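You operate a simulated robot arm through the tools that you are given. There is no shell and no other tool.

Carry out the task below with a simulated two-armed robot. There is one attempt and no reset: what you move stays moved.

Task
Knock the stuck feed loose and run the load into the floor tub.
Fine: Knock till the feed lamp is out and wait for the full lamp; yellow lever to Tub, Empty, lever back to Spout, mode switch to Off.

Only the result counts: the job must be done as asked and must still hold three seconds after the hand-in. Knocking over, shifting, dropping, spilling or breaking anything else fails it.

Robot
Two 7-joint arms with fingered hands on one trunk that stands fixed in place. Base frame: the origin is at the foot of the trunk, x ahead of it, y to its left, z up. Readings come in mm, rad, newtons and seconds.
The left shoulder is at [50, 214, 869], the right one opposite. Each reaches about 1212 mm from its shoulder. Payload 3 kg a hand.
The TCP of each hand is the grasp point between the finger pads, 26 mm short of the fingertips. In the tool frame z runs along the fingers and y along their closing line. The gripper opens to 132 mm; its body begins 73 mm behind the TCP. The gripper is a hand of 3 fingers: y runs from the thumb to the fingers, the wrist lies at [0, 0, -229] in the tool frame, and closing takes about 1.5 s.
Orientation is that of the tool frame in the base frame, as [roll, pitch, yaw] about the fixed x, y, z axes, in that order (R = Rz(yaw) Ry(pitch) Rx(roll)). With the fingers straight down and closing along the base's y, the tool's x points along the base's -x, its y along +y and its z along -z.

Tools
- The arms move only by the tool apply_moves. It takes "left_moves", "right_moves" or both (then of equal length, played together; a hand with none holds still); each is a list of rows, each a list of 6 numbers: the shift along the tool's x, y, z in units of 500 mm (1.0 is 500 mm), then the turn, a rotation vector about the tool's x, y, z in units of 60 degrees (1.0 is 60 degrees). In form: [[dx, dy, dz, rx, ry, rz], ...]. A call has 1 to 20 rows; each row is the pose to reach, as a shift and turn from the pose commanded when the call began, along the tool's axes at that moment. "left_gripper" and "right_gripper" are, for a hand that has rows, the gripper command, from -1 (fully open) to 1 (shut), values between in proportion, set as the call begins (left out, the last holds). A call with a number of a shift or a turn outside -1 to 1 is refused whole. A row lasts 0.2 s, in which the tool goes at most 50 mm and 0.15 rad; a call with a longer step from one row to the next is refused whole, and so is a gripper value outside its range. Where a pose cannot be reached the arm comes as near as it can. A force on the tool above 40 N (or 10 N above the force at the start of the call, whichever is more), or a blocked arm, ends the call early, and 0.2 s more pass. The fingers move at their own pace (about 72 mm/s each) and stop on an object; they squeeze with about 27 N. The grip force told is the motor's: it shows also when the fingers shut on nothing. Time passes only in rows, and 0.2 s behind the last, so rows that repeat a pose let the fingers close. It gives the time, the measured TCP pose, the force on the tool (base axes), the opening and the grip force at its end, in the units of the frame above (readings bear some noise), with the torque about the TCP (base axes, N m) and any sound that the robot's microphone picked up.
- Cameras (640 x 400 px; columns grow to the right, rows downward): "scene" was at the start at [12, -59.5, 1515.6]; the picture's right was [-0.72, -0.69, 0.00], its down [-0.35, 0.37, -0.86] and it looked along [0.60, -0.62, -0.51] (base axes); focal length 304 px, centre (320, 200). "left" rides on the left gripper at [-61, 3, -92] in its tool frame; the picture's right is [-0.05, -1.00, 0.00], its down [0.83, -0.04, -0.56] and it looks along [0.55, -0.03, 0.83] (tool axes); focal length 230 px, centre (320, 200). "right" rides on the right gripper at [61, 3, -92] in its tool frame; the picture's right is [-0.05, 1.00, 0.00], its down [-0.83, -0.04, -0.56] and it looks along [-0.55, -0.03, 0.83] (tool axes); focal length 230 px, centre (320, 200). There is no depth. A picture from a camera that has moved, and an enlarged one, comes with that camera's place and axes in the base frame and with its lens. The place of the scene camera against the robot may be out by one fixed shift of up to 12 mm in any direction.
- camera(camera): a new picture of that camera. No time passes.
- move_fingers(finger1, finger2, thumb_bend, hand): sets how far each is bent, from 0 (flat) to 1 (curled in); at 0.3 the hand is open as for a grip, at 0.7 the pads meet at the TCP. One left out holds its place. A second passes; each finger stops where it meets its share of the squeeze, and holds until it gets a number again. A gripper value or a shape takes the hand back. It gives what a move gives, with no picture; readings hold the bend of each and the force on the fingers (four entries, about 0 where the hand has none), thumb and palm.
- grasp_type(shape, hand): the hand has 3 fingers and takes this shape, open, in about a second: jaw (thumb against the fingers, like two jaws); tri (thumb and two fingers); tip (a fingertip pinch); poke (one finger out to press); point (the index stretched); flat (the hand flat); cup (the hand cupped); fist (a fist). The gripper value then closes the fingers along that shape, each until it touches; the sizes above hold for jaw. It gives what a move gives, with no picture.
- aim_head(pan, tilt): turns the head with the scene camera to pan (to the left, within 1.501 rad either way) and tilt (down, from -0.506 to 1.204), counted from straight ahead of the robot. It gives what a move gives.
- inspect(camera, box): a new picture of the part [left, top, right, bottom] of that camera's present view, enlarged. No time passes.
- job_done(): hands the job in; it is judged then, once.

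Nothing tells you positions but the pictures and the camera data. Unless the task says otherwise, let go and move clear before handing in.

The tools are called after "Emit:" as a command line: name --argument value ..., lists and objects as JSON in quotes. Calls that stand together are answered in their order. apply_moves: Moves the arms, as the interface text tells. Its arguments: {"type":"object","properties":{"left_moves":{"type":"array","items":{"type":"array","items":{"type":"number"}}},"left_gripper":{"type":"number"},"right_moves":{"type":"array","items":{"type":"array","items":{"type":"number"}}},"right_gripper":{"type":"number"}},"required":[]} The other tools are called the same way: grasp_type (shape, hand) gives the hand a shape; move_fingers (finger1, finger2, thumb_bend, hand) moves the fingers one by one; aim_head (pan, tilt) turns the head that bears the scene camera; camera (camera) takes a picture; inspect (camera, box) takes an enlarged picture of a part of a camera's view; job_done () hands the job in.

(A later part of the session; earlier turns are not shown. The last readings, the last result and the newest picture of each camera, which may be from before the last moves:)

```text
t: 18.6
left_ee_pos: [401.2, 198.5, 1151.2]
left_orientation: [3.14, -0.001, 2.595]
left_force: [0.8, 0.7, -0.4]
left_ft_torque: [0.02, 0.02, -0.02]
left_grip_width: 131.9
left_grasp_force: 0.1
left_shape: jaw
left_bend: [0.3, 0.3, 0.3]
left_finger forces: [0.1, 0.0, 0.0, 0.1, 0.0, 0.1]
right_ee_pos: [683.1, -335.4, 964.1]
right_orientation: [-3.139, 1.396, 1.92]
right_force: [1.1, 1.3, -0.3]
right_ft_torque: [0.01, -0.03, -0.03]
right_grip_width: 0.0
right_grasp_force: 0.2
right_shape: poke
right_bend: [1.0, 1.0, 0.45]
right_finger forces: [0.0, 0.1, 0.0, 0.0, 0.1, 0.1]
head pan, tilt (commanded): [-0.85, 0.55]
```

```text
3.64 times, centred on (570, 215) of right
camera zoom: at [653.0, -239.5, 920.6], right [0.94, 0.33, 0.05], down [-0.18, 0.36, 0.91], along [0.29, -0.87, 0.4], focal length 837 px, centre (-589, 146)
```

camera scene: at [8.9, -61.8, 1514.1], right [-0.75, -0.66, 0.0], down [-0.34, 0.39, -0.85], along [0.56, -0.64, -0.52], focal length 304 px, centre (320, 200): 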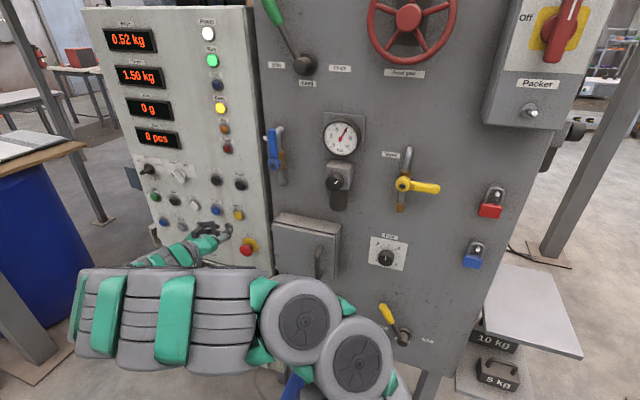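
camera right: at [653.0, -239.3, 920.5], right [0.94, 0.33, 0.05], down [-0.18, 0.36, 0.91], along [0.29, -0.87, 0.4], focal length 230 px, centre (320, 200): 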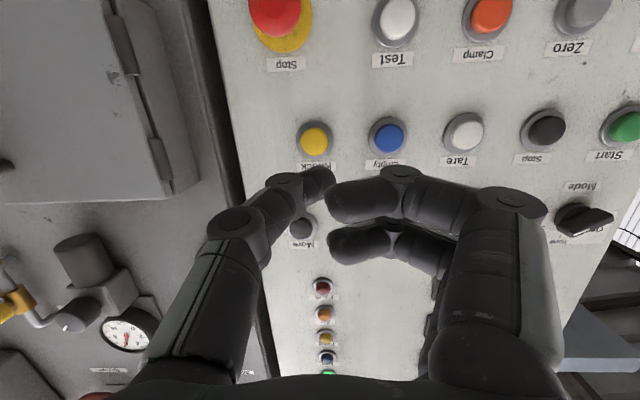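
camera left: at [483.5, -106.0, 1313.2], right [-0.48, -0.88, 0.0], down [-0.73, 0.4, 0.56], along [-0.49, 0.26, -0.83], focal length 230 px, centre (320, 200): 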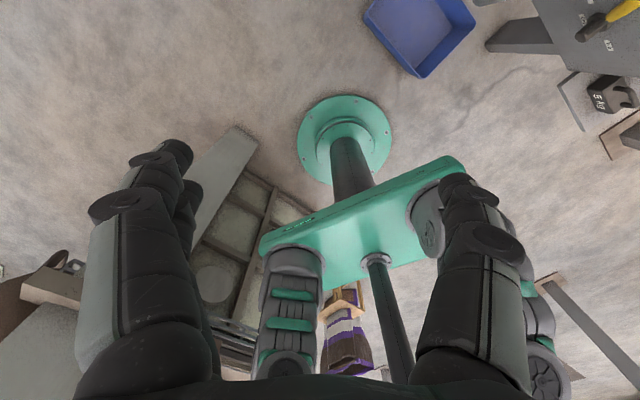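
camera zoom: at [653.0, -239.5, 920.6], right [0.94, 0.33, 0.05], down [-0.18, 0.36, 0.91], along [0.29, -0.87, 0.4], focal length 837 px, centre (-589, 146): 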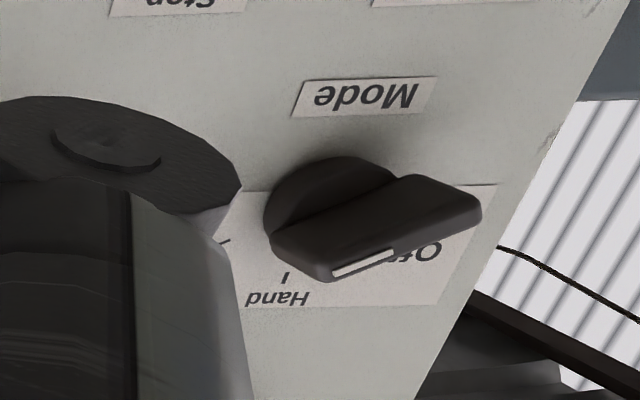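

The Full lamp is lit now. Next is the yellow lever, whose tip I place at about [271, -653, 764] with its hub at [197, -674, 637]; I'll carry the right hand there in stages, well off the machine and tilting it downward.

Emit:
apply_moves --right_moves '[[-0.0075, -0.0633, -0.0267, 0, 0.075, 0], [-0.015, -0.1267, -0.0533, 0, 0.15, 0], [-0.0225, -0.19, -0.08, 0, 0.225, 0], [-0.03, -0.2533, -0.1067, 0, 0.3, 0], [-0.0375, -0.3167, -0.1333, 0, 0.375, 0], [-0.045, -0.38, -0.16, 0, 0.45, 0]]'

Emit:
camera --camera "right"

Emit:
camera --camera "scene"

```text
t: 20.0
left_ee_pos: [400.0, 197.3, 1150.0]
left_orientation: [3.14, -0.001, 2.593]
left_force: [0.1, -1.4, -0.5]
left_ft_torque: [0.02, 0.0, 0.03]
left_grip_width: 131.9
left_grasp_force: 0.2
left_shape: jaw
left_bend: [0.3, 0.3, 0.3]
left_finger forces: [0.0, 0.0, 0.0, 0.0, 0.0, 0.1]
right_ee_pos: [482.1, -329.8, 1002.0]
right_orientation: [3.141, 0.926, 1.921]
right_force: [-0.3, 0.7, -0.2]
right_ft_torque: [0.0, 0.0, 0.0]
right_grip_width: 0.0
right_grasp_force: 0.1
right_shape: poke
right_bend: [1.0, 1.0, 0.45]
right_finger forces: [0.0, 0.1, 0.0, 0.1, 0.1, 0.0]
head pan, tilt (commanded): [-0.85, 0.55]
```

```text
taken
camera right: at [446.0, -224.9, 1008.8], right [0.95, 0.31, 0.04], down [-0.02, -0.07, 1.0], along [0.31, -0.95, -0.06], focal length 230 px, centre (320, 200)
```

right: 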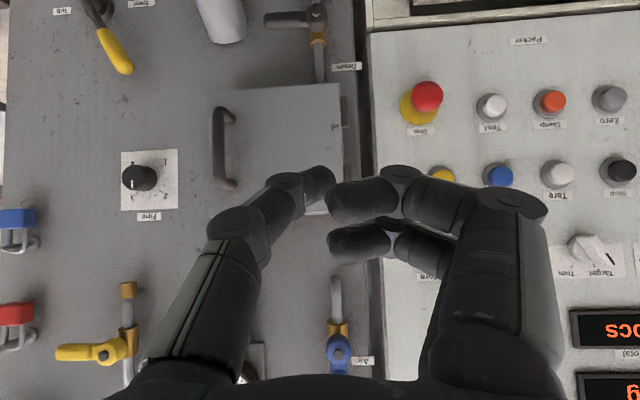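

```text
taken
camera scene: at [8.8, -61.8, 1514.1], right [-0.75, -0.66, 0.0], down [-0.34, 0.39, -0.85], along [0.56, -0.64, -0.52], focal length 304 px, centre (320, 200)
```

scene: 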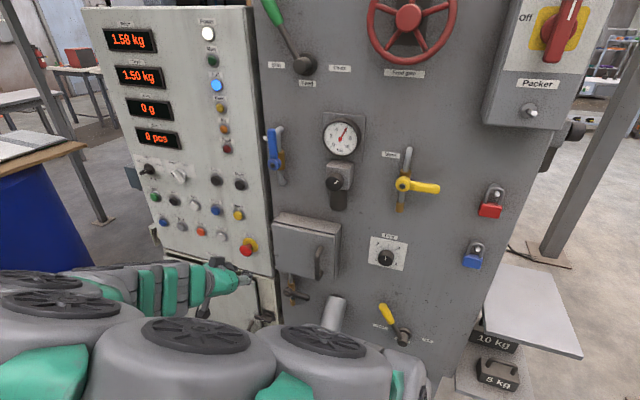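

From this nearly frontal wrist view the lever tip works out at about [267, -653, 764]. I'll zoom on the lever here before approaching.

Emit:
inspect --camera "right" --box '[30, 0, 250, 120]'

Emit:
inspect --camera "scene" --box '[340, 270, 460, 360]'

```text
2.91 times, centred on (140, 60) of right
camera zoom: at [446.0, -224.9, 1008.8], right [0.95, 0.31, 0.04], down [-0.02, -0.07, 1.0], along [0.31, -0.95, -0.06], focal length 669 px, centre (844, 607)
```

zoom: 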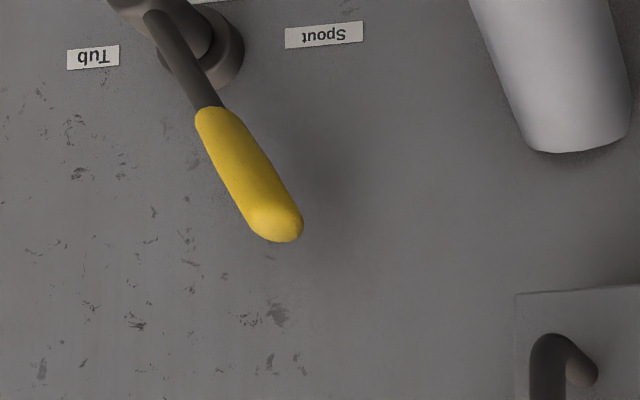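

```text
4.44 times, centred on (400, 315) of scene
camera zoom: at [8.8, -61.8, 1514.1], right [-0.75, -0.66, 0.0], down [-0.34, 0.39, -0.85], along [0.56, -0.64, -0.52], focal length 1350 px, centre (-36, -311)
```

zoom: 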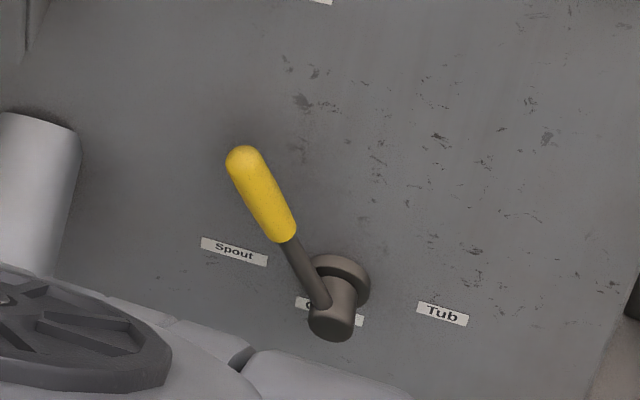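

The lever's pivot is about [195, -674, 635], and the grip spans radii 70–149 mm at about 30° left of upright. I'll open the hand to the jaw shape and move above and in front of the lever.

Emit:
grasp_type --shape "jaw" --hand "right"

Emit:
apply_moves --right_moves '[[-0.0107, -0.0663, 0.0149, 0, 0.052, 0], [-0.0213, -0.1327, 0.0298, 0, 0.104, 0], [-0.032, -0.199, 0.0447, 0, 0.156, 0], [-0.0427, -0.2653, 0.0596, 0, 0.208, 0], [-0.0533, -0.3317, 0.0744, 0, 0.26, 0], [-0.064, -0.398, 0.0893, 0, 0.312, 0], [-0.0747, -0.4643, 0.1042, 0, 0.364, 0], [-0.0853, -0.5307, 0.1191, 0, 0.416, 0], [-0.096, -0.597, 0.134, 0, 0.468, 0]]'

Emit:
camera --camera "right"

Emit:
camera --camera "scene"

```text
t: 20.9
left_ee_pos: [401.0, 197.9, 1151.3]
left_orientation: [3.141, 0.001, 2.594]
left_force: [0.0, 0.1, -1.2]
left_ft_torque: [0.0, 0.03, -0.02]
left_grip_width: 132.1
left_grasp_force: 0.1
left_shape: jaw
left_bend: [0.3, 0.3, 0.3]
left_finger forces: [0.1, 0.0, 0.1, 0.0, 0.1, 0.0]
right_ee_pos: [480.9, -329.8, 1001.3]
right_orientation: [-3.14, 0.925, 1.921]
right_force: [0.0, 1.4, -0.4]
right_ft_torque: [0.02, 0.03, 0.01]
right_grip_width: 131.8
right_grasp_force: 0.1
right_shape: jaw
right_bend: [0.3, 0.3, 0.3]
right_finger forces: [0.0, 0.1, 0.1, 0.1, 0.1, 0.0]
head pan, tilt (commanded): [-0.85, 0.55]
```

```text
t: 22.9
left_ee_pos: [400.8, 197.2, 1150.6]
left_orientation: [3.141, 0.0, 2.595]
left_force: [0.8, -0.3, -0.3]
left_ft_torque: [-0.02, 0.0, 0.01]
left_grip_width: 131.8
left_grasp_force: 0.1
left_shape: jaw
left_bend: [0.3, 0.3, 0.3]
left_finger forces: [0.0, 0.0, 0.0, 0.1, 0.0, 0.0]
right_ee_pos: [237.9, -522.9, 1017.5]
right_orientation: [3.141, 0.429, 1.917]
right_force: [0.5, 1.2, 0.1]
right_ft_torque: [0.02, 0.05, 0.0]
right_grip_width: 131.9
right_grasp_force: 0.2
right_shape: jaw
right_bend: [0.3, 0.3, 0.3]
right_finger forces: [0.0, 0.0, 0.0, 0.0, 0.0, 0.0]
right hand out of reach, approached as far as the arm can: row 2, 3, 4, 5, 6, 7, 8, 9
head pan, tilt (commanded): [-0.85, 0.55]
```

```text
taken
camera right: at [209.2, -434.0, 1075.7], right [0.96, 0.29, 0.02], down [0.14, -0.51, 0.85], along [0.26, -0.81, -0.52], focal length 230 px, centre (320, 200)
```

right: 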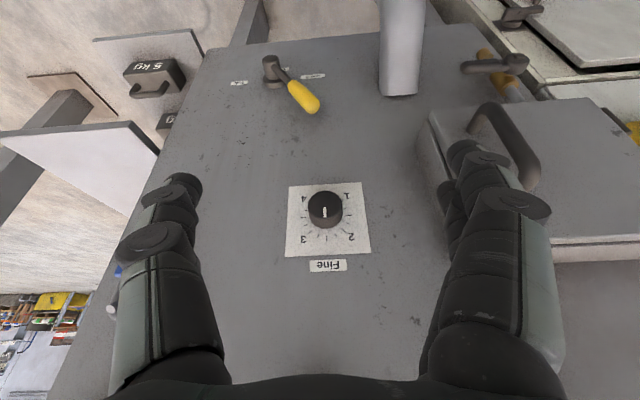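

```text
taken
camera scene: at [8.9, -61.8, 1514.1], right [-0.75, -0.66, 0.0], down [-0.34, 0.39, -0.85], along [0.56, -0.64, -0.52], focal length 304 px, centre (320, 200)
```

scene: 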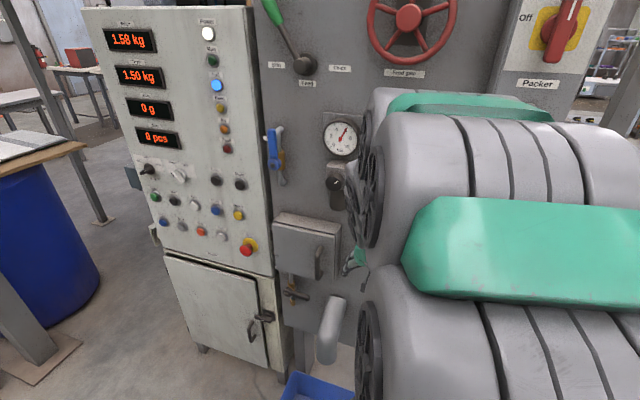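

The arm reached its fold limit here, so I'll approach the lever with the hand nearly vertical instead, slightly tilted so it passes clear of the Fine knob. First I go to a waypoint above and closer to the grey face.

Emit:
apply_moves --right_moves '[[-0.026, -0.0255, 0.0322, -0.0588, 0.0614, 0.0176], [-0.052, -0.051, 0.0645, -0.1177, 0.1227, 0.0351], [-0.078, -0.0765, 0.0967, -0.1766, 0.1841, 0.0527], [-0.104, -0.102, 0.129, -0.2354, 0.2454, 0.0702]]'

Emit:
aim_head --pan -1.1 --tilt 0.75

Emit:
camera --camera "right"

Emit:
camera --camera "scene"

```text
t: 23.9
left_ee_pos: [400.9, 198.2, 1150.2]
left_orientation: [-3.141, 0.0, 2.593]
left_force: [-0.3, -0.3, 0.5]
left_ft_torque: [0.04, -0.01, 0.02]
left_grip_width: 132.0
left_grasp_force: 0.0
left_shape: jaw
left_bend: [0.3, 0.3, 0.3]
left_finger forces: [0.0, 0.0, 0.0, 0.0, 0.0, 0.0]
right_ee_pos: [215.6, -610.0, 981.2]
right_orientation: [2.882, 0.172, 1.878]
right_force: [-0.2, 0.1, -0.6]
right_ft_torque: [0.01, -0.01, 0.01]
right_grip_width: 132.1
right_grasp_force: 0.1
right_shape: jaw
right_bend: [0.3, 0.3, 0.3]
right_finger forces: [0.0, 0.0, 0.0, 0.0, 0.1, 0.1]
head pan, tilt (commanded): [-0.85, 0.55]
```

```text
t: 24.7
left_ee_pos: [400.3, 198.2, 1150.7]
left_orientation: [-3.141, 0.0, 2.595]
left_force: [0.0, 0.0, -0.1]
left_ft_torque: [0.02, -0.02, 0.0]
left_grip_width: 131.8
left_grasp_force: 0.1
left_shape: jaw
left_bend: [0.3, 0.3, 0.3]
left_finger forces: [0.1, 0.0, 0.0, 0.0, 0.0, 0.0]
right_ee_pos: [216.6, -610.5, 980.2]
right_orientation: [2.881, 0.172, 1.878]
right_force: [0.2, 0.4, 0.8]
right_ft_torque: [0.02, 0.0, 0.01]
right_grip_width: 132.1
right_grasp_force: 0.0
right_shape: jaw
right_bend: [0.3, 0.3, 0.3]
right_finger forces: [0.0, 0.0, 0.0, 0.0, 0.0, 0.0]
head pan, tilt (commanded): [-1.1, 0.75]
```

```text
taken
camera right: at [172.9, -544.5, 1059.7], right [0.92, 0.28, 0.26], down [0.04, -0.75, 0.66], along [0.38, -0.6, -0.7], focal length 230 px, centre (320, 200)
```

right: 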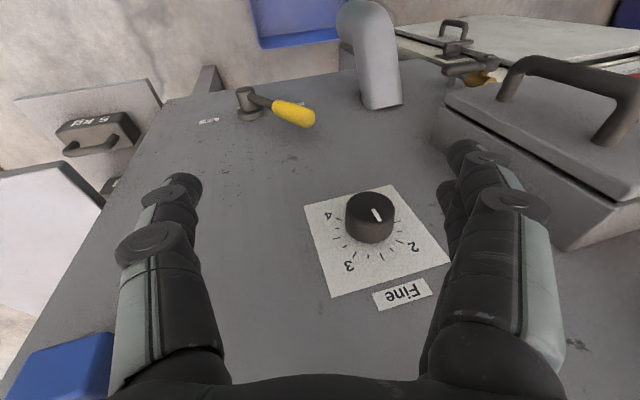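

```text
taken
camera scene: at [-12.7, -68.1, 1496.7], right [-0.89, -0.45, 0.0], down [-0.31, 0.61, -0.73], along [0.33, -0.65, -0.68], focal length 304 px, centre (320, 200)
```

scene: 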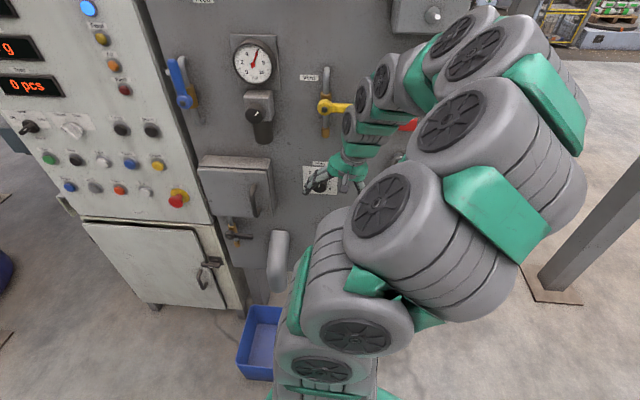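

The hand sits as planned, with the Fine knob about 60 mm on the face side of the grasp axis. I'll descend parallel to the face to just above the lever.

Emit:
apply_moves --right_moves '[[0.0071, -0.0237, 0.0515, 0, 0, 0], [0.0141, -0.0473, 0.1029, 0, 0, 0], [0.0212, -0.071, 0.1544, 0, 0, 0], [0.0282, -0.0946, 0.2058, 0, 0, 0]]'

Emit:
camera --camera "right"

Emit:
camera --camera "scene"

```text
t: 25.7
left_ee_pos: [400.2, 197.2, 1149.9]
left_orientation: [-3.141, 0.0, 2.594]
left_force: [-0.3, 0.1, -0.1]
left_ft_torque: [0.01, 0.0, -0.02]
left_grip_width: 132.1
left_grasp_force: 0.0
left_shape: jaw
left_bend: [0.3, 0.3, 0.3]
left_finger forces: [0.0, 0.0, 0.0, 0.1, 0.0, 0.0]
right_ee_pos: [198.1, -620.3, 868.8]
right_orientation: [2.885, 0.172, 1.879]
right_force: [0.6, -0.4, -0.7]
right_ft_torque: [-0.02, -0.01, 0.02]
right_grip_width: 131.9
right_grasp_force: 0.0
right_shape: jaw
right_bend: [0.3, 0.3, 0.3]
right_finger forces: [0.0, 0.1, 0.0, 0.0, 0.0, 0.0]
head pan, tilt (commanded): [-1.1, 0.75]
```

```text
taken
camera right: at [155.8, -554.8, 947.3], right [0.92, 0.28, 0.26], down [0.05, -0.75, 0.66], along [0.38, -0.6, -0.71], focal length 230 px, centre (320, 200)
```

right: 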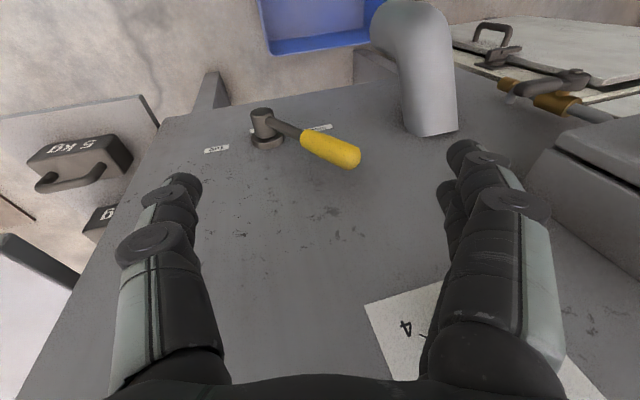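

```text
taken
camera scene: at [-12.8, -68.2, 1496.7], right [-0.89, -0.45, 0.0], down [-0.31, 0.61, -0.73], along [0.33, -0.65, -0.68], focal length 304 px, centre (320, 200)
```

scene: 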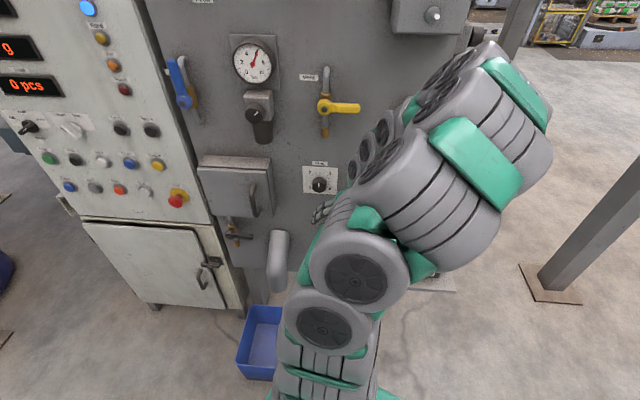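

The lever agrees with my estimate from this view (tip ~[267, -651, 763], hub [195, -674, 635]). I'll lower the open hand so the thumb and fingers straddle the yellow grip.

Emit:
apply_moves --right_moves '[[-0.0112, 0.0005, 0.0582, 0, 0, 0], [-0.0223, 0.001, 0.1164, 0, 0, 0], [-0.0335, 0.0014, 0.1746, 0, 0, 0], [-0.0446, 0.0019, 0.2328, 0, 0, 0], [-0.0558, 0.0024, 0.291, 0, 0, 0]]'

Emit:
camera --camera "right"

Emit:
camera --camera "scene"

```text
t: 26.9
left_ee_pos: [400.6, 198.1, 1151.2]
left_orientation: [-3.141, -0.002, 2.593]
left_force: [0.3, -0.1, 0.0]
left_ft_torque: [-0.02, 0.02, -0.01]
left_grip_width: 132.1
left_grasp_force: 0.1
left_shape: jaw
left_bend: [0.3, 0.3, 0.3]
left_finger forces: [0.0, 0.0, 0.0, 0.0, 0.0, 0.0]
right_ee_pos: [250.5, -658.3, 735.1]
right_orientation: [2.881, 0.173, 1.878]
right_force: [-0.1, 0.4, -0.2]
right_ft_torque: [0.0, 0.02, 0.02]
right_grip_width: 132.1
right_grasp_force: 0.0
right_shape: jaw
right_bend: [0.3, 0.3, 0.3]
right_finger forces: [0.1, 0.0, 0.0, 0.0, 0.0, 0.1]
head pan, tilt (commanded): [-1.1, 0.75]
```

```text
taken
camera right: at [208.0, -592.3, 814.1], right [0.92, 0.28, 0.26], down [0.04, -0.75, 0.66], along [0.38, -0.6, -0.71], focal length 230 px, centre (320, 200)
```

right: 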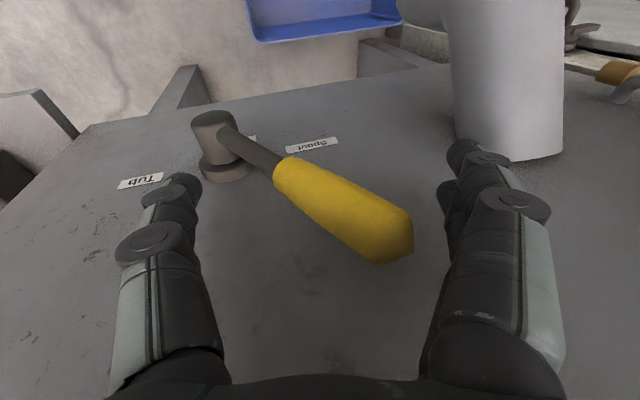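

```text
taken
camera scene: at [-12.8, -68.2, 1496.7], right [-0.89, -0.45, 0.0], down [-0.31, 0.61, -0.73], along [0.33, -0.65, -0.68], focal length 304 px, centre (320, 200)
```

scene: 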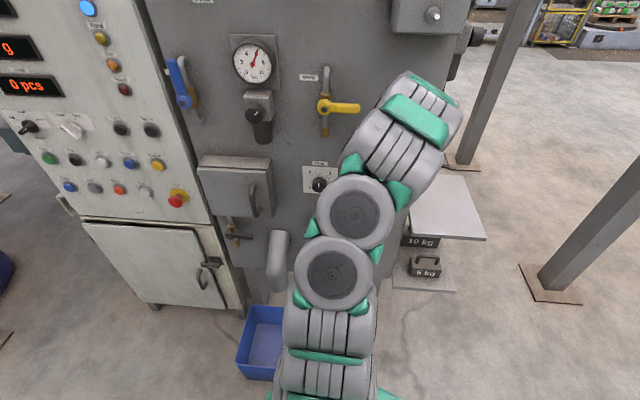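

The yellow grip stands between thumb and fingers as intended. I'll narrow the gap to a loose cage and swing the lever rightward along its arc, first about half way.

Emit:
apply_moves --right_moves '[[0, 0, 0, 0, 0, 0], [0, 0, 0, 0, 0, 0], [0, 0, 0, 0, 0, 0], [-0.0012, -0.007, -0.007, 0, 0, 0], [-0.004, -0.029, -0.023, 0, 0, 0], [-0.0066, -0.0506, -0.0388, 0, 0, 0], [-0.0084, -0.0735, -0.0489, 0, 0, 0], [-0.0102, -0.0964, -0.059, 0, 0, 0]]' --right_gripper -0.29

Emit:
camera --camera "right"

```text
t: 28.7
left_ee_pos: [400.6, 196.5, 1150.5]
left_orientation: [-3.14, 0.0, 2.594]
left_force: [-0.6, -1.0, -0.8]
left_ft_torque: [-0.03, -0.01, 0.03]
left_grip_width: 132.0
left_grasp_force: 0.1
left_shape: jaw
left_bend: [0.3, 0.3, 0.3]
left_finger forces: [0.0, 0.0, 0.0, 0.0, 0.1, 0.0]
right_ee_pos: [199.0, -676.6, 752.8]
right_orientation: [2.882, 0.172, 1.877]
right_force: [3.3, -1.5, 5.1]
right_ft_torque: [0.1, -0.19, -0.09]
right_grip_width: 87.5
right_grasp_force: 0.0
right_shape: jaw
right_bend: [0.7, 0.69, 0.68]
right_finger forces: [0.7, 5.0, 0.0, 0.1, 0.0, 0.1]
head pan, tilt (commanded): [-1.1, 0.75]
```

```text
taken
camera right: at [156.9, -611.5, 830.9], right [0.92, 0.28, 0.26], down [0.04, -0.75, 0.66], along [0.38, -0.6, -0.7], focal length 230 px, centre (320, 200)
```

right: 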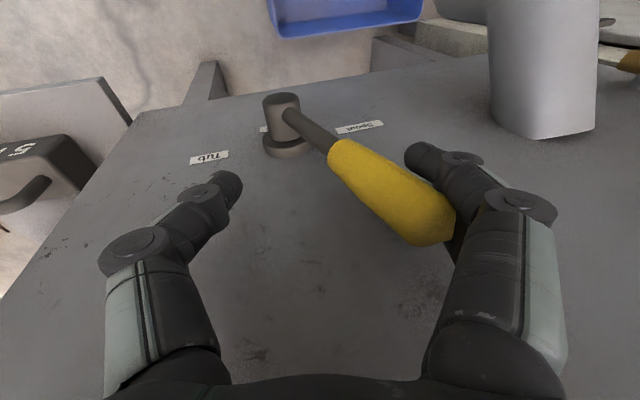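

The fingers are pushing the grip and the lever has started to turn. I'll continue along the arc.

Emit:
apply_moves --right_moves '[[-0.0009, -0.0248, -0.0051, 0, 0, 0], [-0.0018, -0.0496, -0.0102, 0, 0, 0], [-0.0017, -0.07, -0.0098, 0, 0, 0], [-0.0016, -0.0904, -0.0094, 0, 0, 0], [-0.0009, -0.1104, -0.0056, 0, 0, 0], [-0.0002, -0.1304, -0.0018, 0, 0, 0]]'

Emit:
camera --camera "right"

Emit:
camera --camera "scene"

```text
t: 30.1
left_ee_pos: [400.7, 198.1, 1149.5]
left_orientation: [3.141, 0.001, 2.594]
left_force: [0.2, -0.3, 0.2]
left_ft_torque: [-0.02, -0.01, -0.02]
left_grip_width: 131.8
left_grasp_force: 0.1
left_shape: jaw
left_bend: [0.3, 0.3, 0.3]
left_finger forces: [0.0, 0.1, 0.0, 0.0, 0.0, 0.0]
right_ee_pos: [141.2, -698.9, 736.5]
right_orientation: [2.882, 0.17, 1.877]
right_force: [-0.2, 0.8, 3.1]
right_ft_torque: [0.06, -0.18, -0.04]
right_grip_width: 85.7
right_grasp_force: 0.0
right_shape: jaw
right_bend: [0.7, 0.7, 0.68]
right_finger forces: [0.2, 2.9, 0.1, 0.1, 0.0, 0.1]
head pan, tilt (commanded): [-1.1, 0.75]
```

```text
taken
camera right: at [97.9, -632.8, 814.4], right [0.92, 0.28, 0.26], down [0.05, -0.75, 0.66], along [0.38, -0.6, -0.71], focal length 230 px, centre (320, 200)
```

right: 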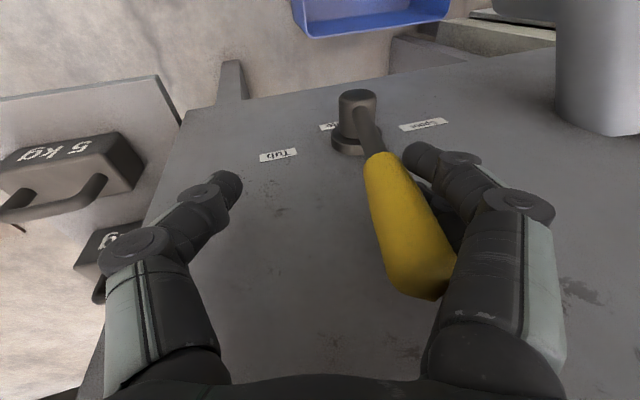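

```text
taken
camera scene: at [-12.8, -68.1, 1496.7], right [-0.89, -0.45, 0.0], down [-0.31, 0.61, -0.73], along [0.33, -0.65, -0.68], focal length 304 px, centre (320, 200)
```

scene: 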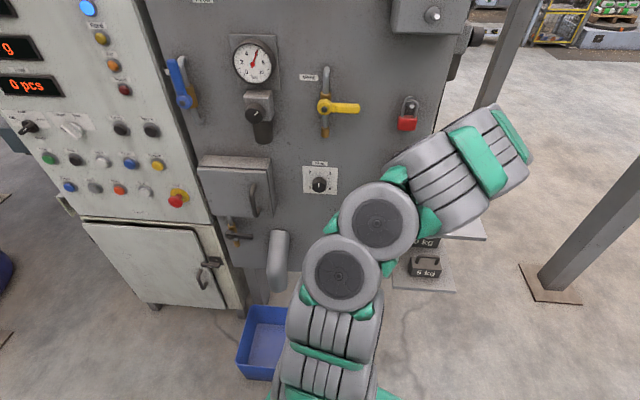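

The lever is now slightly right of upright (about −13°). I'll push on in smaller steps, watching the force for the end stop.

Emit:
apply_moves --right_moves '[[0.0012, -0.019, 0.0074, 0, 0, 0], [0.0024, -0.038, 0.0148, 0, 0, 0], [0.0042, -0.0555, 0.025, 0, 0, 0], [0.006, -0.073, 0.0354, 0, 0, 0]]'

Emit:
camera --camera "right"

```text
t: 31.1
left_ee_pos: [401.6, 199.1, 1150.8]
left_orientation: [-3.141, -0.001, 2.595]
left_force: [0.8, 1.0, 0.1]
left_ft_torque: [-0.03, -0.01, 0.0]
left_grip_width: 132.0
left_grasp_force: 0.1
left_shape: jaw
left_bend: [0.3, 0.3, 0.3]
left_finger forces: [0.0, 0.0, 0.1, 0.0, 0.0, 0.0]
right_ee_pos: [111.7, -710.3, 710.3]
right_orientation: [2.884, 0.172, 1.878]
right_force: [4.9, 0.5, 5.6]
right_ft_torque: [0.06, -0.21, -0.09]
right_grip_width: 88.7
right_grasp_force: 0.0
right_shape: jaw
right_bend: [0.69, 0.68, 0.68]
right_finger forces: [2.4, 5.4, 0.0, 0.0, 0.1, 0.0]
head pan, tilt (commanded): [-1.1, 0.75]
```

```text
taken
camera right: at [69.8, -644.4, 788.7], right [0.92, 0.29, 0.26], down [0.05, -0.75, 0.66], along [0.38, -0.6, -0.7], focal length 230 px, centre (320, 200)
```

right: 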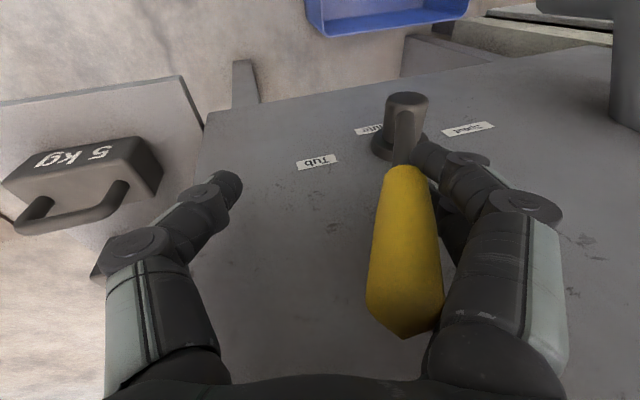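

The lever is now at about −30°, the mirror of where it started. I'll nudge a little further to find whether the end stop is reached.

Emit:
apply_moves --right_moves '[[-0.0006, -0.0145, -0.0038, 0, 0, 0], [-0.0013, -0.029, -0.0075, 0, 0, 0], [-0.0009, -0.04, -0.0052, 0, 0, 0]]'

Emit:
camera --camera "right"

```text
t: 31.8
left_ee_pos: [399.8, 198.5, 1150.3]
left_orientation: [-3.141, -0.003, 2.593]
left_force: [0.3, -0.2, 1.0]
left_ft_torque: [0.0, -0.04, 0.01]
left_grip_width: 132.1
left_grasp_force: 0.0
left_shape: jaw
left_bend: [0.3, 0.3, 0.3]
left_finger forces: [0.0, 0.0, 0.0, 0.1, 0.0, 0.1]
right_ee_pos: [103.2, -711.4, 710.0]
right_orientation: [2.876, 0.172, 1.885]
right_force: [30.2, 10.9, 8.0]
right_ft_torque: [-0.35, 0.84, 0.03]
right_grip_width: 93.2
right_grasp_force: 0.1
right_shape: jaw
right_bend: [0.62, 0.65, 0.68]
right_finger forces: [9.9, 25.7, 0.1, 0.1, 0.0, 0.0]
head pan, tilt (commanded): [-1.1, 0.75]
stopped in row 3 (right hand): the force on the tool passed its limit at 44 N (the readings are from after the stop); the commanded pose is now the measured one
```

```text
taken
camera right: at [59.0, -647.5, 788.3], right [0.92, 0.29, 0.27], down [0.05, -0.75, 0.66], along [0.39, -0.59, -0.7], focal length 230 px, centre (320, 200)
```

right: 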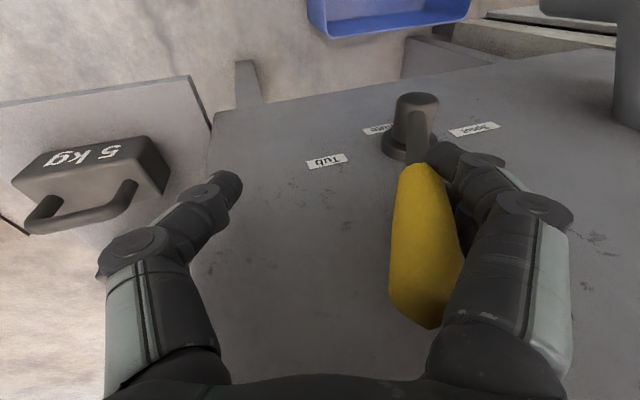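

The lever hit its stop on the Tub side (44 N). I'll ease back to the middle of the gap, open the hand, and check the lever stays put.

Emit:
apply_moves --right_moves '[[0.0009, 0.0193, 0.005, 0, 0, 0], [0.0017, 0.0386, 0.005, 0, 0, 0], [0.0017, 0.0386, 0.0, 0, 0, 0], [0.0017, 0.0386, 0.0, 0, 0, 0], [0.0017, 0.0386, 0.0, 0, 0, 0]]' --right_gripper -1

Emit:
camera --camera "right"

```text
t: 33.0
left_ee_pos: [400.9, 198.6, 1150.3]
left_orientation: [-3.14, -0.001, 2.593]
left_force: [0.3, 0.3, -0.2]
left_ft_torque: [0.04, 0.03, 0.0]
left_grip_width: 131.8
left_grasp_force: 0.2
left_shape: jaw
left_bend: [0.3, 0.3, 0.3]
left_finger forces: [0.1, 0.0, 0.1, 0.1, 0.0, 0.0]
right_ee_pos: [117.7, -706.3, 713.7]
right_orientation: [2.878, 0.171, 1.879]
right_force: [0.1, 0.6, -0.7]
right_ft_torque: [-0.01, -0.03, 0.0]
right_grip_width: 132.0
right_grasp_force: 0.1
right_shape: jaw
right_bend: [0.3, 0.3, 0.3]
right_finger forces: [0.0, 0.0, 0.0, 0.1, 0.0, 0.0]
head pan, tilt (commanded): [-1.1, 0.75]
```

```text
taken
camera right: at [73.7, -641.1, 792.9], right [0.92, 0.29, 0.26], down [0.05, -0.75, 0.66], along [0.39, -0.59, -0.7], focal length 230 px, centre (320, 200)
```

right: 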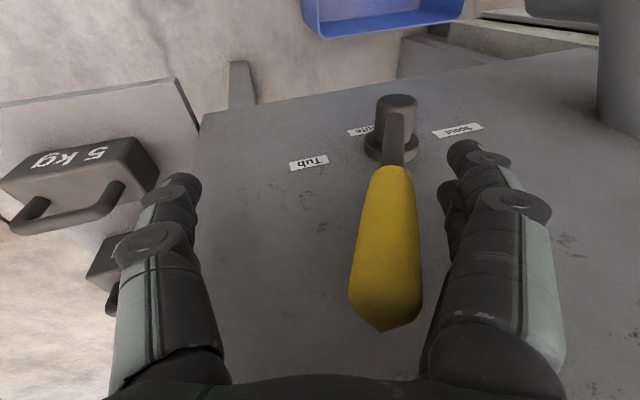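

The lever stays at Tub with the hand open. I'll withdraw upward and outward from the lever, then head back toward the panel to press Empty.

Emit:
apply_moves --right_moves '[[0.0147, 0.0238, -0.0729, 0, 0, 0], [0.0294, 0.0476, -0.1458, 0, 0, 0], [0.0441, 0.0714, -0.2187, 0, 0, 0], [0.0588, 0.0952, -0.2916, 0, 0, 0], [0.0553, 0.1393, -0.3423, 0, 0, 0], [0.0518, 0.1834, -0.3929, 0, 0, 0], [0.0483, 0.2275, -0.4436, 0, 0, 0], [0.0448, 0.2716, -0.4942, 0, 0, 0]]'

Emit:
camera --camera "right"

Emit:
camera --camera "scene"

```text
t: 34.8
left_ee_pos: [401.6, 197.8, 1151.0]
left_orientation: [-3.141, -0.001, 2.595]
left_force: [-0.2, -0.6, -0.6]
left_ft_torque: [0.0, 0.0, 0.02]
left_grip_width: 132.1
left_grasp_force: 0.0
left_shape: jaw
left_bend: [0.3, 0.3, 0.3]
left_finger forces: [0.0, 0.1, 0.0, 0.1, 0.0, 0.0]
right_ee_pos: [157.5, -619.3, 980.3]
right_orientation: [2.878, 0.169, 1.882]
right_force: [-0.2, 0.5, -0.3]
right_ft_torque: [0.0, 0.05, -0.02]
right_grip_width: 131.7
right_grasp_force: 0.1
right_shape: jaw
right_bend: [0.3, 0.3, 0.3]
right_finger forces: [0.0, 0.1, 0.0, 0.0, 0.0, 0.0]
head pan, tilt (commanded): [-1.1, 0.75]
```

```text
taken
camera right: at [115.6, -554.4, 1059.3], right [0.92, 0.29, 0.26], down [0.05, -0.75, 0.66], along [0.39, -0.59, -0.71], focal length 230 px, centre (320, 200)
```

right: 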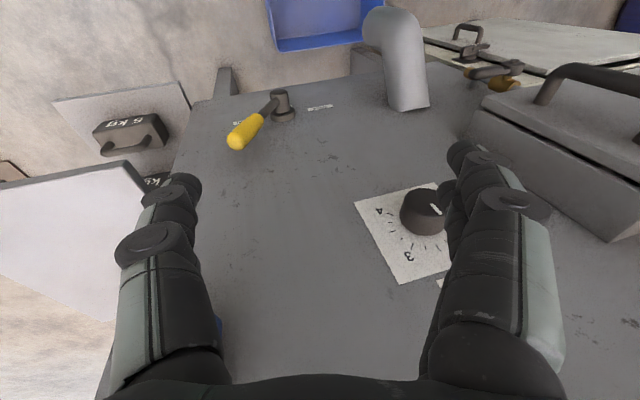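

```text
taken
camera scene: at [-12.8, -68.1, 1496.7], right [-0.89, -0.45, 0.0], down [-0.31, 0.61, -0.73], along [0.33, -0.65, -0.68], focal length 304 px, centre (320, 200)
```

scene: 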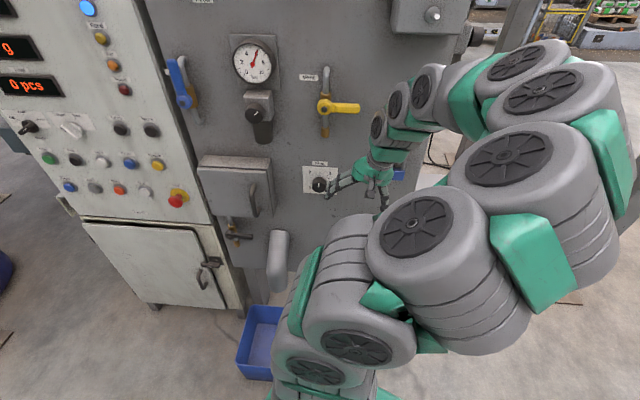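

The lever rests at Tub and the hand is clear. I'll retrace the safe path away from the face and toward the panel.

Emit:
apply_moves --right_moves '[[0.0185, 0.0483, -0.0049, 0.0471, -0.0491, -0.014], [0.037, 0.0966, -0.0098, 0.0942, -0.0982, -0.0281], [0.0554, 0.145, -0.0148, 0.1412, -0.1472, -0.0421], [0.0739, 0.1933, -0.0197, 0.1883, -0.1963, -0.0562], [0.0924, 0.2416, -0.0246, 0.2354, -0.2454, -0.0702]]'

```text
t: 36.0
left_ee_pos: [401.2, 198.3, 1150.4]
left_orientation: [3.141, 0.0, 2.593]
left_force: [-0.7, -0.1, 0.4]
left_ft_torque: [0.0, 0.03, 0.0]
left_grip_width: 132.0
left_grasp_force: 0.0
left_shape: jaw
left_bend: [0.3, 0.3, 0.3]
left_finger forces: [0.0, 0.0, 0.0, 0.0, 0.1, 0.1]
right_ee_pos: [251.5, -537.1, 1015.4]
right_orientation: [3.138, 0.436, 1.92]
right_force: [1.1, -0.1, 0.9]
right_ft_torque: [0.01, -0.01, 0.01]
right_grip_width: 132.2
right_grasp_force: 0.0
right_shape: jaw
right_bend: [0.3, 0.3, 0.3]
right_finger forces: [0.1, 0.0, 0.0, 0.0, 0.0, 0.0]
head pan, tilt (commanded): [-1.1, 0.75]
```

Emit:
apply_moves --right_moves '[[0.0245, 0.0639, -0.0082, 0, -0.052, 0], [0.049, 0.1277, -0.0164, 0, -0.104, 0], [0.0735, 0.1916, -0.0247, 0, -0.156, 0], [0.098, 0.2555, -0.0329, 0, -0.208, 0], [0.1224, 0.3193, -0.0411, 0, -0.26, 0], [0.1469, 0.3832, -0.0493, 0, -0.312, 0], [0.1714, 0.4471, -0.0576, 0, -0.364, 0], [0.1959, 0.5109, -0.0658, 0, -0.416, 0], [0.2204, 0.5748, -0.074, 0, -0.468, 0]]'

Emit:
grasp_type --shape "poke" --hand "right"

Emit:
aim_head --pan -0.85 --tilt 0.55

Emit:
camera --camera "scene"

Emit:
camera --camera "right"

```text
t: 38.0
left_ee_pos: [400.9, 198.4, 1150.6]
left_orientation: [3.14, 0.0, 2.593]
left_force: [0.4, 0.8, 0.2]
left_ft_torque: [0.02, -0.01, 0.0]
left_grip_width: 131.8
left_grasp_force: 0.0
left_shape: jaw
left_bend: [0.3, 0.3, 0.3]
left_finger forces: [0.0, 0.0, 0.0, 0.1, 0.0, 0.1]
right_ee_pos: [481.6, -328.1, 1002.9]
right_orientation: [3.134, 0.926, 1.917]
right_force: [0.2, -0.1, 0.1]
right_ft_torque: [0.0, 0.02, -0.02]
right_grip_width: 132.1
right_grasp_force: 0.1
right_shape: jaw
right_bend: [0.3, 0.3, 0.3]
right_finger forces: [0.0, 0.0, 0.0, 0.1, 0.1, 0.0]
right hand out of reach, approached as far as the arm can: row 1, 2, 3, 4, 5, 6
head pan, tilt (commanded): [-1.1, 0.75]
```

```text
t: 38.9
left_ee_pos: [401.2, 198.8, 1150.1]
left_orientation: [3.14, -0.001, 2.594]
left_force: [-0.9, 0.8, 0.3]
left_ft_torque: [-0.01, -0.02, -0.03]
left_grip_width: 132.0
left_grasp_force: 0.0
left_shape: jaw
left_bend: [0.3, 0.3, 0.3]
left_finger forces: [0.0, 0.0, 0.1, 0.0, 0.0, 0.1]
right_ee_pos: [480.5, -328.2, 1003.3]
right_orientation: [3.136, 0.925, 1.917]
right_force: [0.2, -0.5, 0.7]
right_ft_torque: [0.02, -0.04, 0.01]
right_grip_width: 0.2
right_grasp_force: 0.0
right_shape: poke
right_bend: [1.0, 1.0, 0.45]
right_finger forces: [0.1, 0.1, 0.0, 0.0, 0.1, 0.1]
head pan, tilt (commanded): [-1.1, 0.75]
```

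```text
t: 39.6
left_ee_pos: [401.8, 197.3, 1150.8]
left_orientation: [-3.141, 0.0, 2.594]
left_force: [-1.0, -0.6, 1.1]
left_ft_torque: [-0.01, -0.03, -0.02]
left_grip_width: 131.8
left_grasp_force: 0.1
left_shape: jaw
left_bend: [0.3, 0.3, 0.3]
left_finger forces: [0.0, 0.0, 0.0, 0.1, 0.0, 0.0]
right_ee_pos: [481.2, -328.1, 1002.3]
right_orientation: [3.137, 0.925, 1.917]
right_force: [-0.4, 0.1, 0.2]
right_ft_torque: [0.01, -0.01, 0.01]
right_grip_width: 0.2
right_grasp_force: 0.0
right_shape: poke
right_bend: [1.0, 1.0, 0.45]
right_finger forces: [0.1, 0.1, 0.1, 0.1, 0.0, 0.0]
head pan, tilt (commanded): [-0.85, 0.55]
```

```text
taken
camera scene: at [8.8, -61.8, 1514.0], right [-0.75, -0.66, 0.0], down [-0.34, 0.39, -0.85], along [0.56, -0.64, -0.52], focal length 304 px, centre (320, 200)
```

scene: 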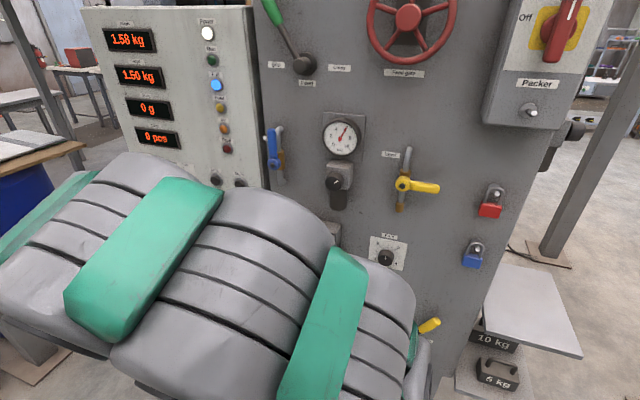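

```text
taken
camera right: at [446.0, -224.2, 1009.9], right [0.95, 0.31, 0.04], down [-0.02, -0.07, 1.0], along [0.32, -0.95, -0.06], focal length 230 px, centre (320, 200)
```

right: 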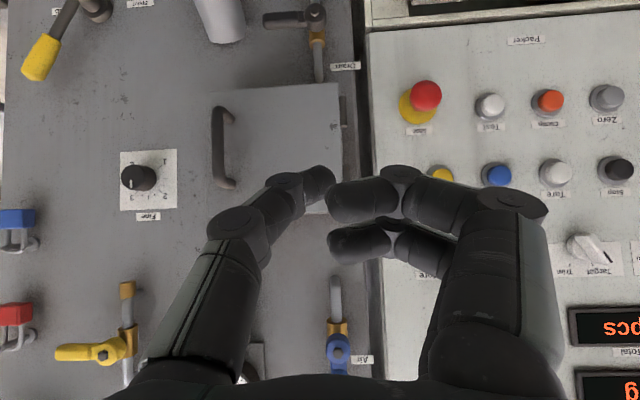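

The lever is at Tub and Full is still lit. Empty works out at about [821, -475, 964], so I'll move the poke finger to about 100 mm in front of it.

Emit:
apply_moves --right_moves '[[-0.0103, 0.0664, 0.0285, 0, -0.0563, 0], [-0.0205, 0.1328, 0.057, 0, -0.1125, 0], [-0.0308, 0.1991, 0.0855, 0, -0.1688, 0], [-0.041, 0.2655, 0.114, 0, -0.225, 0], [-0.0513, 0.3319, 0.1425, 0, -0.2813, 0], [-0.0615, 0.3983, 0.171, 0, -0.3375, 0], [-0.0718, 0.4646, 0.1995, 0, -0.3938, 0], [-0.082, 0.531, 0.228, 0, -0.45, 0]]'

Emit:
camera --camera "right"

Emit:
camera --camera "scene"

```text
t: 41.5
left_ee_pos: [400.9, 197.4, 1150.6]
left_orientation: [-3.14, 0.0, 2.595]
left_force: [0.2, -0.7, -0.2]
left_ft_torque: [0.01, -0.01, 0.01]
left_grip_width: 132.0
left_grasp_force: 0.1
left_shape: jaw
left_bend: [0.3, 0.3, 0.3]
left_finger forces: [0.1, 0.1, 0.0, 0.0, 0.1, 0.0]
right_ee_pos: [770.5, -345.3, 967.4]
right_orientation: [3.12, 1.395, 1.903]
right_force: [0.6, -0.5, 0.5]
right_ft_torque: [-0.02, 0.01, -0.03]
right_grip_width: 0.0
right_grasp_force: 0.0
right_shape: poke
right_bend: [1.0, 1.0, 0.45]
right_finger forces: [0.0, 0.1, 0.1, 0.0, 0.1, 0.0]
head pan, tilt (commanded): [-0.85, 0.55]
```

```text
taken
camera right: at [738.3, -249.6, 923.9], right [0.94, 0.34, 0.06], down [-0.18, 0.36, 0.91], along [0.29, -0.87, 0.4], focal length 230 px, centre (320, 200)
```

right: 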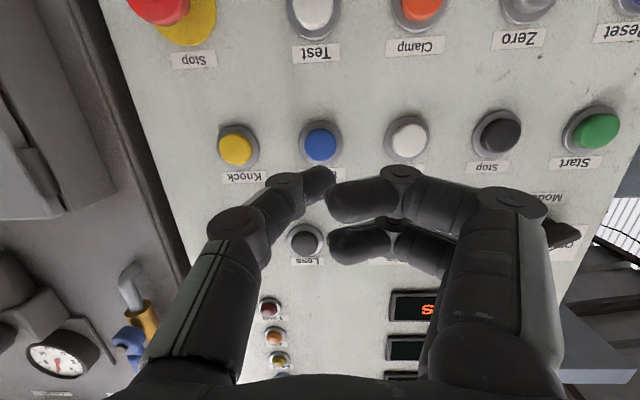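

```text
taken
camera scene: at [8.9, -61.8, 1514.1], right [-0.75, -0.66, 0.0], down [-0.34, 0.39, -0.85], along [0.56, -0.64, -0.52], focal length 304 px, centre (320, 200)
```

scene: 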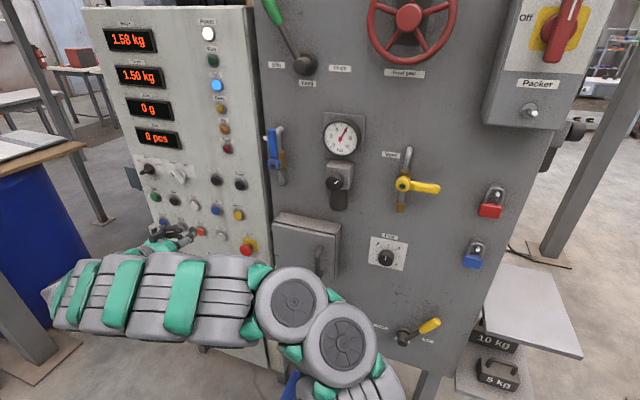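

The finger lines up with Empty just as it did with Knock. I'll press it with the same stroke depth and withdraw.

Emit:
apply_moves --right_moves '[[-0.0088, 0.0004, 0.0522, 0, 0, 0], [-0.0175, 0.0008, 0.1044, 0, 0, 0], [-0.0245, 0.0011, 0.1462, 0, 0, 0], [-0.0298, 0.0014, 0.1775, 0, 0, 0], [-0.0333, 0.0015, 0.1984, 0, 0, 0], [-0.035, 0.0016, 0.2088, 0, 0, 0], [-0.035, 0.0016, 0.2088, 0, 0, 0], [-0.0245, 0.0011, 0.1462, 0, 0, 0], [-0.0175, 0.0008, 0.1044, 0, 0, 0]]'

Emit:
camera --camera "scene"

Emit:
inspect --camera "scene" --box '[80, 0, 260, 160]'

```text
t: 43.5
left_ee_pos: [401.9, 198.3, 1150.2]
left_orientation: [-3.142, -0.001, 2.593]
left_force: [0.3, 0.5, -0.8]
left_ft_torque: [0.02, 0.03, -0.03]
left_grip_width: 132.1
left_grasp_force: 0.0
left_shape: jaw
left_bend: [0.3, 0.3, 0.3]
left_finger forces: [0.0, 0.1, 0.1, 0.0, 0.0, 0.1]
right_ee_pos: [788.7, -395.1, 967.6]
right_orientation: [3.122, 1.394, 1.903]
right_force: [0.2, -0.1, -0.2]
right_ft_torque: [-0.06, -0.01, -0.02]
right_grip_width: 0.0
right_grasp_force: 0.0
right_shape: poke
right_bend: [1.0, 1.0, 0.45]
right_finger forces: [0.0, 0.0, 0.0, 0.0, 0.0, 0.0]
head pan, tilt (commanded): [-0.85, 0.55]
heard: click
```

```text
taken
camera scene: at [8.8, -61.8, 1514.1], right [-0.75, -0.66, 0.0], down [-0.34, 0.39, -0.85], along [0.56, -0.64, -0.52], focal length 304 px, centre (320, 200)
```

scene: 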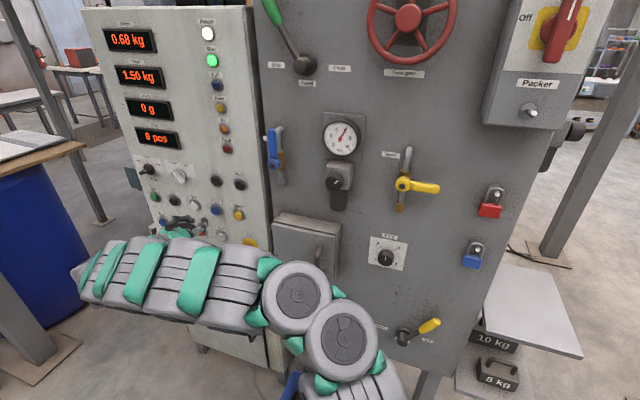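

```text
2.50 times, centred on (170, 80) of scene
camera zoom: at [8.8, -61.8, 1514.1], right [-0.75, -0.66, 0.0], down [-0.34, 0.39, -0.85], along [0.56, -0.64, -0.52], focal length 760 px, centre (695, 500)
```

zoom: 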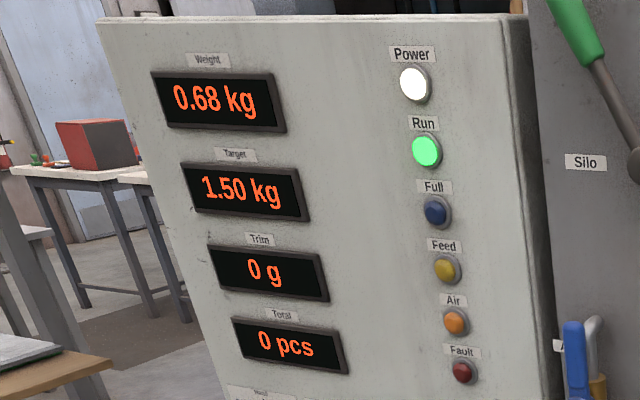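

The load is running out (0.68 kg and falling). I'll back off and wait for it to finish.

Emit:
apply_moves --right_moves '[[0.0088, -0.0004, -0.0522, 0, 0, 0], [0.0175, -0.0008, -0.1044, 0, 0, 0], [0.0175, -0.0008, -0.1044, 0, 0, 0], [0.0175, -0.0008, -0.1044, 0, 0, 0]]'

Emit:
inspect --camera "scene" --box '[80, 0, 260, 160]'

Emit:
inspect --camera "right" --box '[460, 150, 640, 270]'

```text
t: 44.5
left_ee_pos: [400.0, 199.0, 1150.5]
left_orientation: [-3.14, -0.001, 2.593]
left_force: [0.1, 1.1, 0.4]
left_ft_torque: [-0.04, -0.01, -0.02]
left_grip_width: 131.8
left_grasp_force: 0.0
left_shape: jaw
left_bend: [0.3, 0.3, 0.3]
left_finger forces: [0.1, 0.1, 0.0, 0.0, 0.0, 0.0]
right_ee_pos: [771.3, -345.1, 968.0]
right_orientation: [3.126, 1.394, 1.906]
right_force: [-0.1, 0.8, -0.1]
right_ft_torque: [0.01, 0.0, -0.01]
right_grip_width: 0.1
right_grasp_force: 0.0
right_shape: poke
right_bend: [1.0, 1.0, 0.45]
right_finger forces: [0.1, 0.0, 0.1, 0.0, 0.0, 0.1]
head pan, tilt (commanded): [-0.85, 0.55]
```

```text
2.50 times, centred on (170, 80) of scene
camera zoom: at [8.9, -61.8, 1514.1], right [-0.75, -0.66, 0.0], down [-0.34, 0.39, -0.85], along [0.56, -0.64, -0.52], focal length 760 px, centre (695, 500)
```

zoom: 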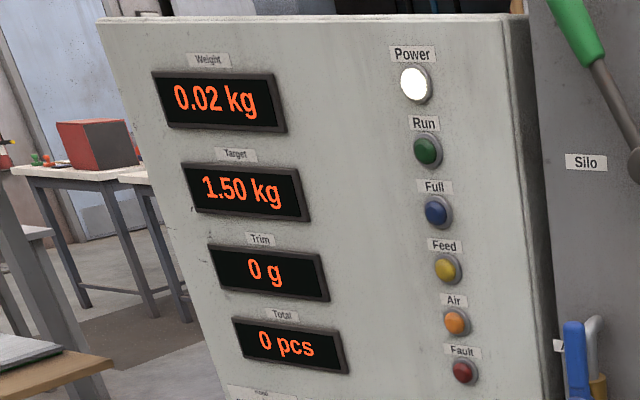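

```text
3.33 times, centred on (550, 210) of right
camera zoom: at [738.5, -249.3, 923.8], right [0.94, 0.34, 0.05], down [-0.18, 0.36, 0.91], along [0.29, -0.87, 0.4], focal length 767 px, centre (-447, 167)
```

zoom: 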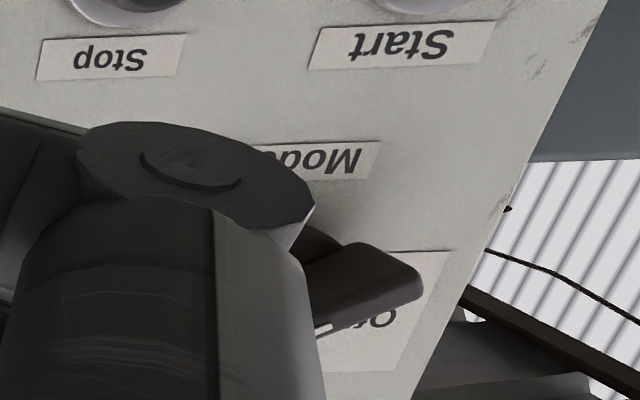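

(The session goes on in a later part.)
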